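You operate a simulated robot arm through the tools that you are given. There is no shell and no other tool. Be economical: measure what you need, move in short steps, check, and stop when the job is done.

Carry out the task below with a simulated robot arm. There is one attempt and no reset: what you move stays moved.

JOB
Press the sample button two times.
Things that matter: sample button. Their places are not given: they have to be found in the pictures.

The check looks at the end state, three seconds after you hand in, the way a careful person would. Anything else that was tipped, shoved, dropped, spilled or broken makes it a failure.

ROBOT AND FRAMES
A 7-joint arm with a two-finger parallel gripper, fixed in place. Base frame: the origin is at the foot of the arm, x ahead of it, y to its left, z up. Lengths are in m, angles in degrees, forces in N, time in s.
Its first joint turns from -66.0 to 66.0 degrees. Payload 2.6 kg.
The tool frame sits at the grasp point between the pads (the TCP): z along the fingers, y along the line on which they close. The tips reach 0.03 m beyond it. Largest opening 0.094 m; finger width 0.028, thickness 0.01; the body of the gripper, 0.05 by 0.096 m, starts 0.055 m behind the TCP.
Orientation is that of the tool frame in the base frame, as a unit quaternion [w, x, y, z]. With the fingers straight down and closing along the base's y, the tool's x points along the base's -x, its y along +y and its z along -z.

CONTROLS
- The arm moves only by the tool servo_tool. Its argument "targets" is a list of rows, each a list of 7 numbers: the shift along the tool's x, y, z in cm, then the turn, a rotation vector about the tool's x, y, z in degrees, then the closure in counts, from 0 (fully open) to 255 (shut). In form: [[tx, ty, tz, ax, ay, az, fingers], ...]. A call has 1 to 12 rows; each row shifts and turns the commanded pose from where the row before left it, along the tool's axes as they then stand. A row lasts 0.2 s, in which the tool goes at most 0.05 m and 8.6 degrees; a call with a longer step from one row to the next is refused whole, and so is a gripper value outside its range. A pose out of reach is approached as far as the arm can. The call stops where the force on the tool passes 40 N (or 10 N more than at its start, if that is more) or the arm is blocked; 0.2 s more then pass. The fingers move at their own pace (about 0.072 m/s each) and stop on an object; they squeeze with about 29 N. The grip force told is the motor's: it shows also when the fingers shut on nothing. Time passes only in rows, and 0.2 s behind the last, so rows that do not move let the fingers close. The reply holds the time, the measured pose of the TCP, the force on the tool along the base axes, the opening and the grip force, in the units named above and with some noise, and new pictures: "show" is both (left out), scene, wrist or none.
- Cameras (640 x 400 px; columns grow to the right, rows downward): "scene" is fixed at [0.024, 0.419, 0.5862]; the picture's right is [-0.87, -0.49, 0.00], its down [-0.18, 0.32, -0.93] and it looks along [0.46, -0.81, -0.36] (base axes); focal length 310 px, centre (320, 200). "wrist" rides on the gripper at [-0.037, 0, -0.058] in the tool frame; the picture's right is [0.00, -1.00, 0.00], its down [0.97, 0.00, -0.24] and it looks along [0.24, 0.00, 0.97] (tool axes); focal length 218 px, centre (320, 200).
- point_at(camera, pixels): for up to 12 pixels [column, row] of the newest picture of that camera ("zoom" is the newest enlarged one), the place [x, y, z] in the base frame of the surface seen there, good to about 0.002 m. It takes no simulated time.
- inspect(camera, box): a new picture of the part [left, top, right, bottom] of that camera's present view, enlarged. It takes no simulated time.
- finish_job(): hands the job in; it is judged then, once.

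Go step by step. Measure first, check grasps and placings, and put right what went wrong. The budget is 60 turns and 120 pictures, counting those below and the enlarged ones. Unless the task says otherwise, let go and move clear before handing in, and close with one line.

The tools are called after ">>>" as name(argument=value, ...) on one line, values as JSON. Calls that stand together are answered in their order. servo_tool: Moves the arm, as the interface text tells. Its arguments: {"type":"object","properties":{"targets":{"type":"array"},"show":{"type":"string","enum":["both","scene","wrist","none"]}},"required":["targets"]} The other tools are called the same way: point_at (camera, pixels) gives the place of the surface under pixels of a picture; inspect (camera, box) takes an enlarged picture of a part of a camera's view; finish_job () hands the job in.

At the start:

```text
t: 0.0
tool_pos: [0.4109, -0.1144, 0.3444]
orientation: [0.0, 0.0, 1.0, 0.0]
ft_force: [0.2, 0.3, -0.8]
width: 0.0939
finger_force: 0.1
```

scene: 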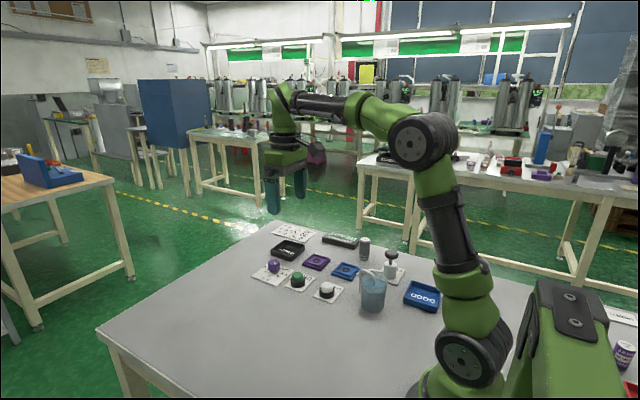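
wrist: 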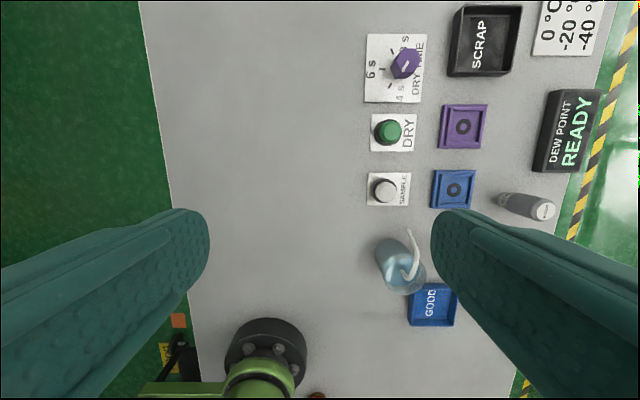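

The wrist picture shows a white button labelled SAMPLE near (385,188), with a green DRY button beside it. I'll measure the sample button and its neighbours.

>>> inspect(camera="wrist", box=[340, 90, 480, 310])

>>> inspect(camera="scene", box=[240, 220, 450, 330])

>>> point_at(camera="wrist", pixels=[[384, 189], [375, 178], [372, 202], [408, 190], [388, 130], [400, 265], [453, 189], [412, 240], [405, 60]])

>>> point_at(camera="scene", pixels=[[326, 286], [326, 293], [320, 299], [298, 276], [373, 280]])

```text
1.82 times, centred on (410, 200) of wrist
```

zoom: 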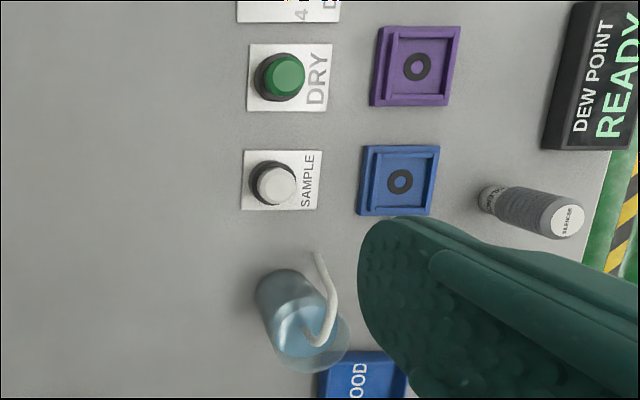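

```text
3.05 times, centred on (345, 275) of scene
```

zoom: 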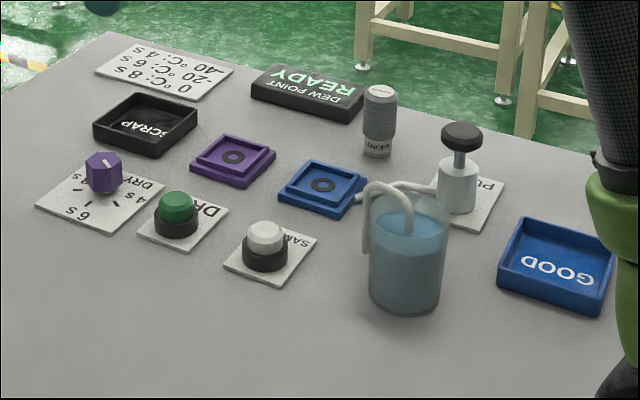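

```text
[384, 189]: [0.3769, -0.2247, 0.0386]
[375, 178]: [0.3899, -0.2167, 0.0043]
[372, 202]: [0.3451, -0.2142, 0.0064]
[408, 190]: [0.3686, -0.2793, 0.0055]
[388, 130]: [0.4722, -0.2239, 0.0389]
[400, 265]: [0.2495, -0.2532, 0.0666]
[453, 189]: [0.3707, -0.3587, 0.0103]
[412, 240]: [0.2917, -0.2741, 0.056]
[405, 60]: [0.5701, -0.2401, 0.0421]
```

```text
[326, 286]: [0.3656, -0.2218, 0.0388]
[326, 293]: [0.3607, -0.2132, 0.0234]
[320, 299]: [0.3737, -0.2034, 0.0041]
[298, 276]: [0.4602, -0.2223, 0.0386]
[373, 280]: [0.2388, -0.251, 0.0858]
```

The SAMPLE button cap reads about (0.372, -0.223, 0.039), and the beaker is about 9 cm away toward -x. I'll close the fingers, move above the button, come part way down and re-measure.

>>> servo_tool(targets=[[1.3, -3.6, 0, 0, 0, 0, 255], [1.3, -3.6, 0, 0, 0, 0, 255], [1.3, -3.6, 0, 0, 0, 0, 255], [0, 0, 4, 0, 0, 0, 255], [0, 0, 4, 0, 0, 0, 255], [0, 0, 4, 0, 0, 0, 255], [0, 0, 4, 0, 0, 0, 255], [0, 0, 0, 0, 0, 0, 255]])

```text
t: 1.8
tool_pos: [0.3698, -0.2219, 0.184]
orientation: [0.0, 0.0, 1.0, 0.0]
ft_force: [0.1, -0.3, 1.0]
width: 0.0
finger_force: 28.9
```

scene: 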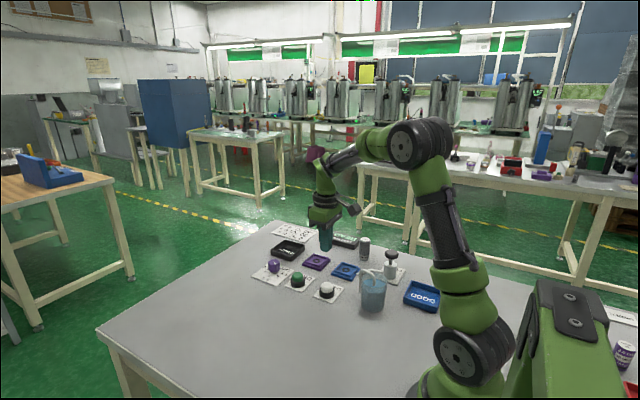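
wrist: 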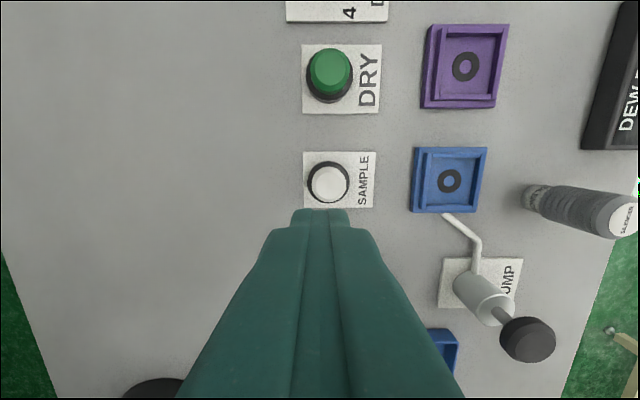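

The button is now at wrist (329,182), just ahead of the closed finger tips. I'll measure it again from here.

>>> point_at(camera="wrist", pixels=[[329, 182], [316, 182], [342, 182], [329, 170], [329, 195], [340, 200], [362, 158], [240, 180], [320, 212], [330, 70]])

>>> inspect(camera="wrist", box=[280, 140, 390, 230])

```text
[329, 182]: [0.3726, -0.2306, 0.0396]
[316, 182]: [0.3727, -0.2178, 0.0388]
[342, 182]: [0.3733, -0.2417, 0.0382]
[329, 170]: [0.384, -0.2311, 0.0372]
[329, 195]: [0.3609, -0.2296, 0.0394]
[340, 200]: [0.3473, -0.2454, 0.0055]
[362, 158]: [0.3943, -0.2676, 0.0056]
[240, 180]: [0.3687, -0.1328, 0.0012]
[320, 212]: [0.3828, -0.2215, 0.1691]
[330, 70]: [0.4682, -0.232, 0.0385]
```

```text
4.44 times, centred on (335, 185) of wrist
```

zoom: 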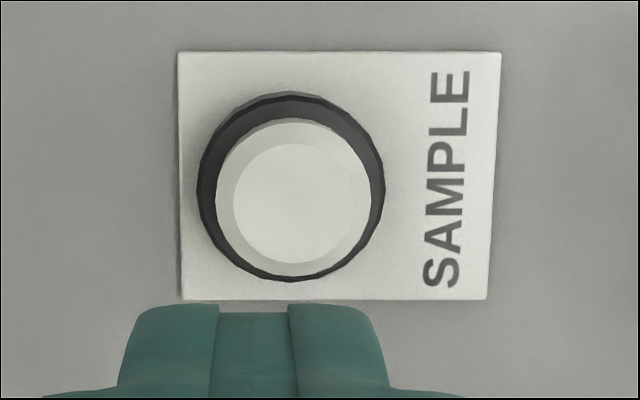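

The cap centre is at (0.3725, -0.230) with its top at z about 0.039. I'll centre over it and come down to about 1.3 cm above.

>>> servo_tool(targets=[[-0.27, -0.8, 0, 0, 0, 0, 255], [0, 0, 3.5, 0, 0, 0, 255], [0, 0, 3.5, 0, 0, 0, 255], [0, 0, 3.2, 0, 0, 0, 255], [0, 0, 0, 0, 0, 0, 255]])

>>> inspect(camera="scene", box=[260, 210, 420, 320])

```text
t: 3.0
tool_pos: [0.3744, -0.2303, 0.0823]
orientation: [0.0, 0.0, 1.0, 0.0]
ft_force: [-0.1, 0.0, -0.4]
width: 0.0001
finger_force: 29.2
```

scene: 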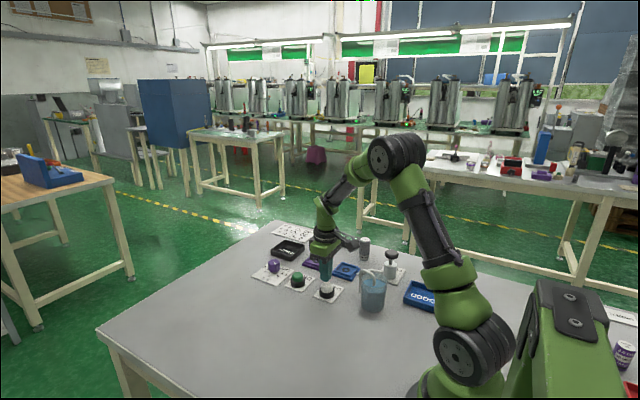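
wrist: 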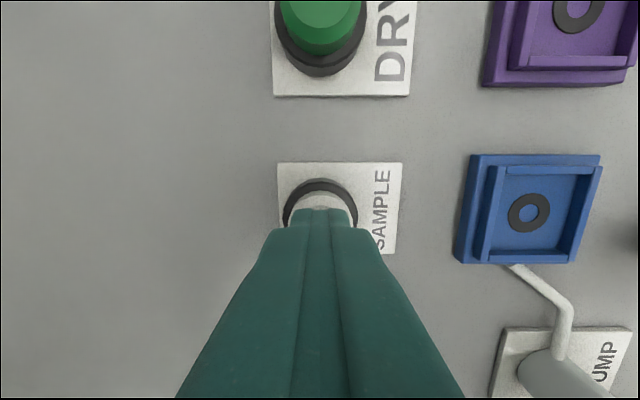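

```text
3.64 times, centred on (340, 265) of scene
```

zoom: 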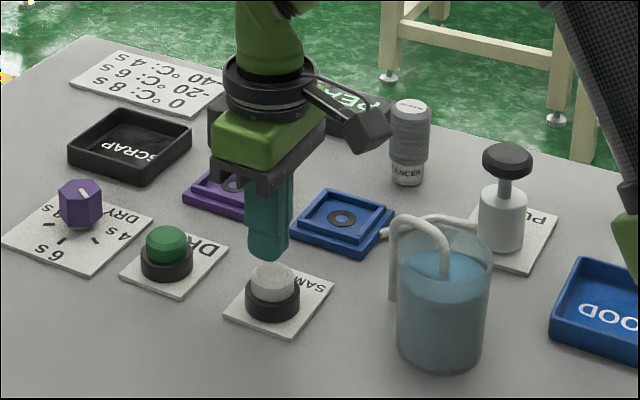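

The closed tips sit centred over the cap, about 1.3 cm above it and clear of everything else. I'll lower in small rows just past contact to feel the spring.

>>> servo_tool(targets=[[0, 0, 0.6, 0, 0, 0, 255], [0, 0, 0.5, 0, 0, 0, 255], [0, 0, 0.3, 0, 0, 0, 255], [0, 0, 0.2, 0, 0, 0, 255]], show="wrist")

>>> inspect(camera="scene", box=[280, 240, 380, 310])

```text
t: 4.0
tool_pos: [0.3746, -0.2307, 0.0676]
orientation: [0.0, -0.001, 1.0, 0.0]
ft_force: [-1.0, 0.1, 1.9]
width: 0.0002
finger_force: 29.0
```

wrist: 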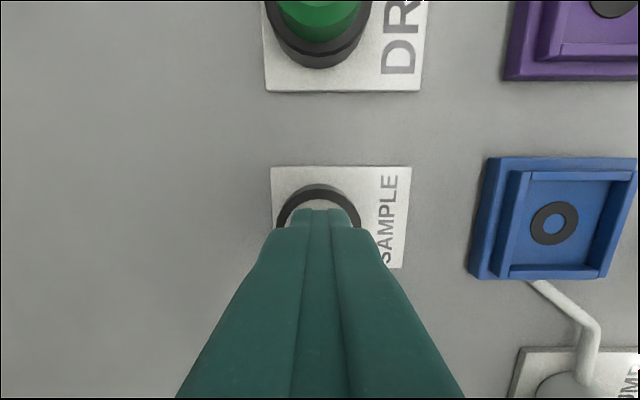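

```text
5.71 times, centred on (330, 275) of scene
```

zoom: 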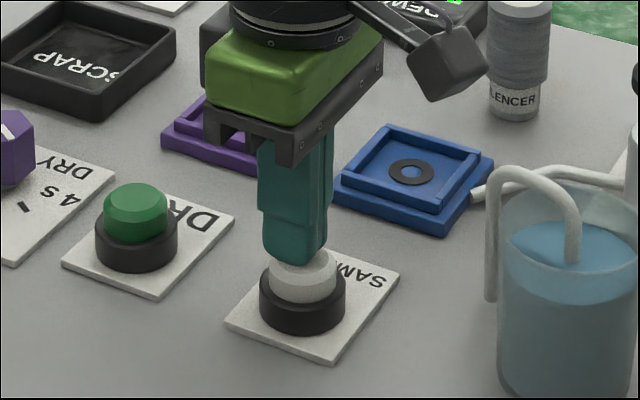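

The tips are just touching the cap (about 2 N). I'll press down further in one direction only, 1 mm per row, watching the force.

>>> servo_tool(targets=[[0, 0, 0.1, 0, 0, 0, 255], [0, 0, 0.1, 0, 0, 0, 255], [0, 0, 0.1, 0, 0, 0, 255]], show="none")

```text
t: 4.8
tool_pos: [0.375, -0.2307, 0.0632]
orientation: [0.0, 0.0, 1.0, 0.0]
ft_force: [-0.3, 0.3, 2.8]
width: 0.0003
finger_force: 29.5
```

Force is only 2.8 N after about 5 mm of travel, so the cap is still moving on its spring. I'll carry on to find the end of travel.

>>> servo_tool(targets=[[0, 0, 0.1, 0, 0, 0, 255], [0, 0, 0.1, 0, 0, 0, 255]], show="none")

>>> inspect(camera="scene", box=[280, 240, 380, 310])

```text
t: 5.4
tool_pos: [0.3746, -0.2303, 0.0601]
orientation: [0.001, 0.001, 1.0, 0.0]
ft_force: [-0.3, 2.2, 4.0]
width: 0.0001
finger_force: 28.9
```

```text
5.71 times, centred on (330, 275) of scene
```

zoom: 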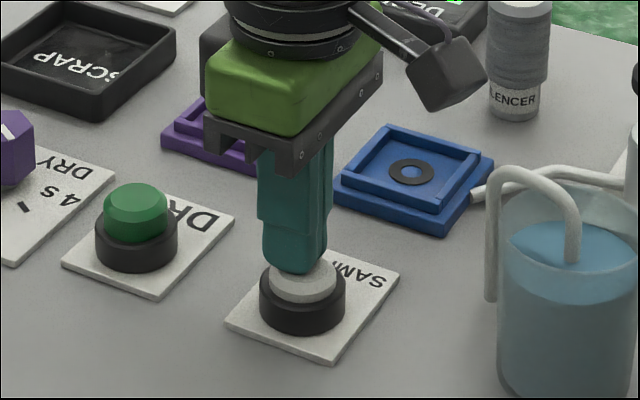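

The cap has sunk about 9 mm but still stands a little above its ring. I'll go on.

>>> servo_tool(targets=[[0, 0, 0.1, 0, 0, 0, 255], [0, 0, 0.1, 0, 0, 0, 255]], show="none")

>>> inspect(camera="scene", box=[280, 240, 380, 310])

```text
t: 6.0
tool_pos: [0.375, -0.2289, 0.0591]
orientation: [0.001, 0.0, 1.0, -0.001]
ft_force: [-3.5, 4.3, 13.9]
width: 0.0
finger_force: 29.5
```

```text
5.71 times, centred on (330, 275) of scene
```

zoom: 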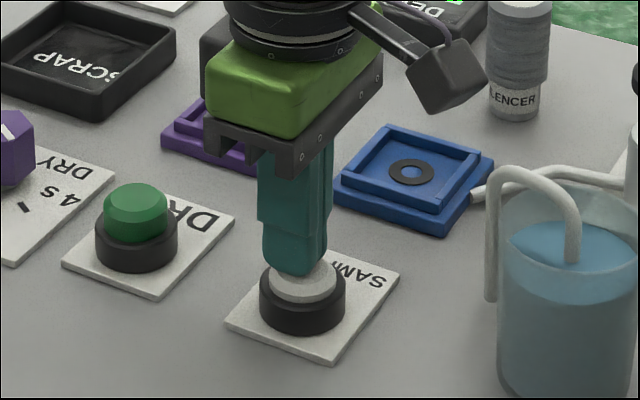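

The force jumped to 14 N with the tool stopping at z 0.059: the button is bottomed, which is press one. I'll lift fully clear and check that the cap springs back.

>>> servo_tool(targets=[[0, 0, -0.5, 0, 0, 0, 255], [0, 0, -0.8, 0, 0, 0, 255], [0, 0, -1.0, 0, 0, 0, 255], [0, 0, 0, 0, 0, 0, 255], [0, 0, 0, 0, 0, 0, 255]], show="scene")

>>> inspect(camera="scene", box=[280, 240, 380, 310])

```text
t: 7.2
tool_pos: [0.3751, -0.2314, 0.0814]
orientation: [0.0, 0.0, 1.0, 0.0]
ft_force: [0.3, 0.3, 1.0]
width: 0.0003
finger_force: 28.6
```

scene: 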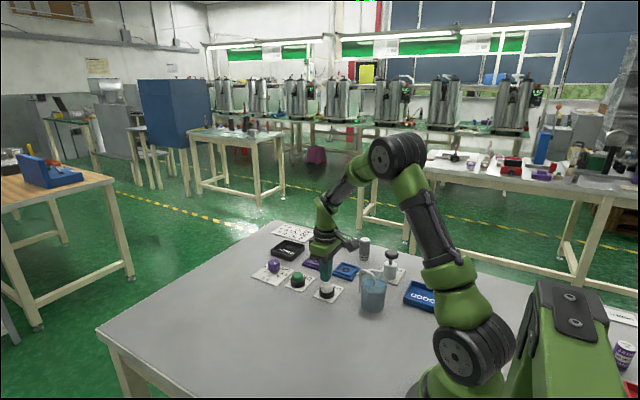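

```text
5.71 times, centred on (330, 275) of scene
```

zoom: 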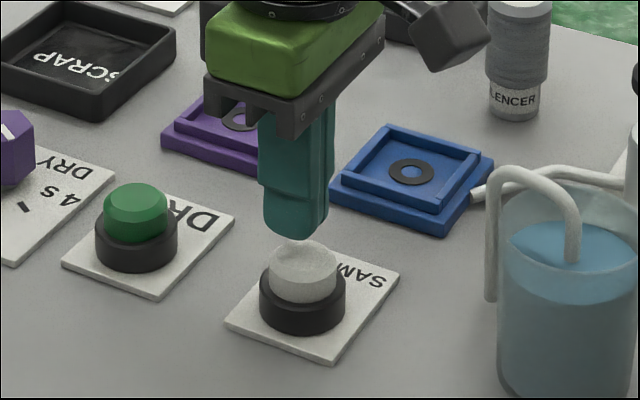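

The cap has risen fully and the tips are clear of it. Now the second press, 2.3 cm down to the same depth in one motion.

>>> servo_tool(targets=[[0, 0, 1.0, 0, 0, 0, 255], [0, 0, 0.5, 0, 0, 0, 255], [0, 0, 0.3, 0, 0, 0, 255], [0, 0, 0.3, 0, 0, 0, 255], [0, 0, 0.2, 0, 0, 0, 255], [0, 0, 0, 0, 0, 0, 255]], show="none")

>>> inspect(camera="scene", box=[280, 240, 380, 310])

```text
t: 8.6
tool_pos: [0.3743, -0.231, 0.0578]
orientation: [0.0, 0.001, 1.0, 0.0]
ft_force: [-9.7, 4.4, 23.3]
width: 0.0001
finger_force: 29.0
```

```text
5.71 times, centred on (330, 275) of scene
```

zoom: 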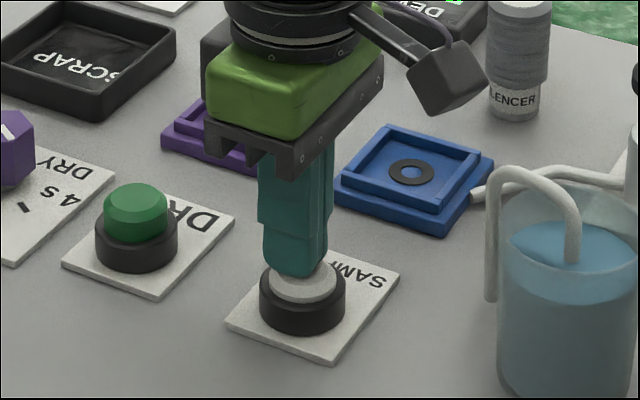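

The force reads 23 N and the cap is at the bottom, so press two is made. I'll lift well clear and look over the table.

>>> servo_tool(targets=[[0, 0, -0.5, 0, 0, 0, 255], [0, 0, -1.0, 0, 0, 0, 255], [0, 0, -3, 0, 0, 0, 255], [0, 0, -4, 0, 0, 0, 255], [0, 0, -4, 0, 0, 0, 255], [0, 0, -3, 0, 0, 0, 255], [0, 0, 0, 0, 0, 0, 255]])

>>> inspect(camera="scene", box=[240, 220, 450, 330])

```text
t: 10.2
tool_pos: [0.3749, -0.2318, 0.2136]
orientation: [-0.001, -0.001, 1.0, 0.0]
ft_force: [1.0, -0.3, -0.3]
width: 0.0
finger_force: 29.4
```

scene: 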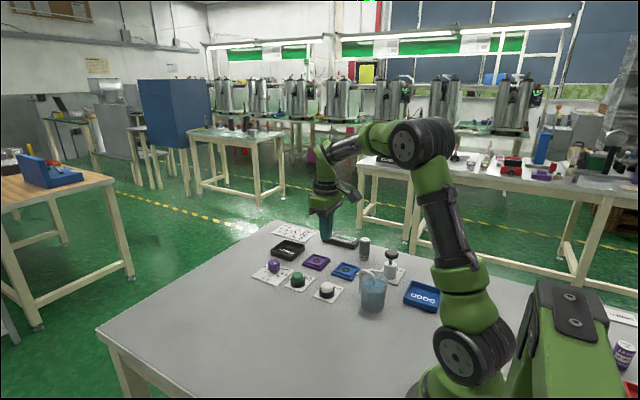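
wrist: 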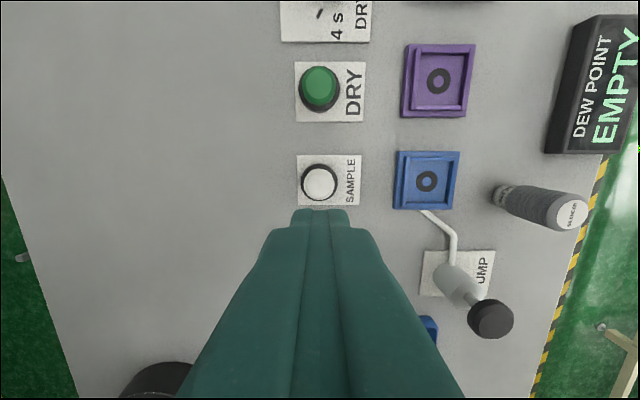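

```text
3.05 times, centred on (345, 275) of scene
```

zoom: 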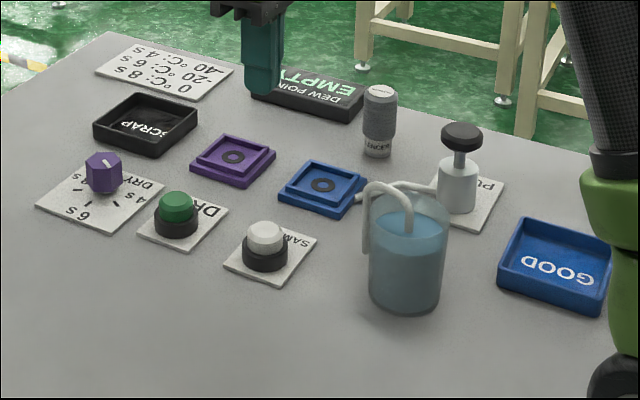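

The cap is back up and nothing else has moved. The display changed from READY to EMPTY, so it responded to the button, though it doesn't show a press count. Both presses reached the bottom stop with a full release between, so I'm handing in.

>>> finish_job()

```text
The job is handed in.
```

I pressed the sample button twice, each time down to its stop and with a full release in between, then lifted the arm clear. Nothing else was disturbed, but the display now reads EMPTY instead of READY and shows no press count.
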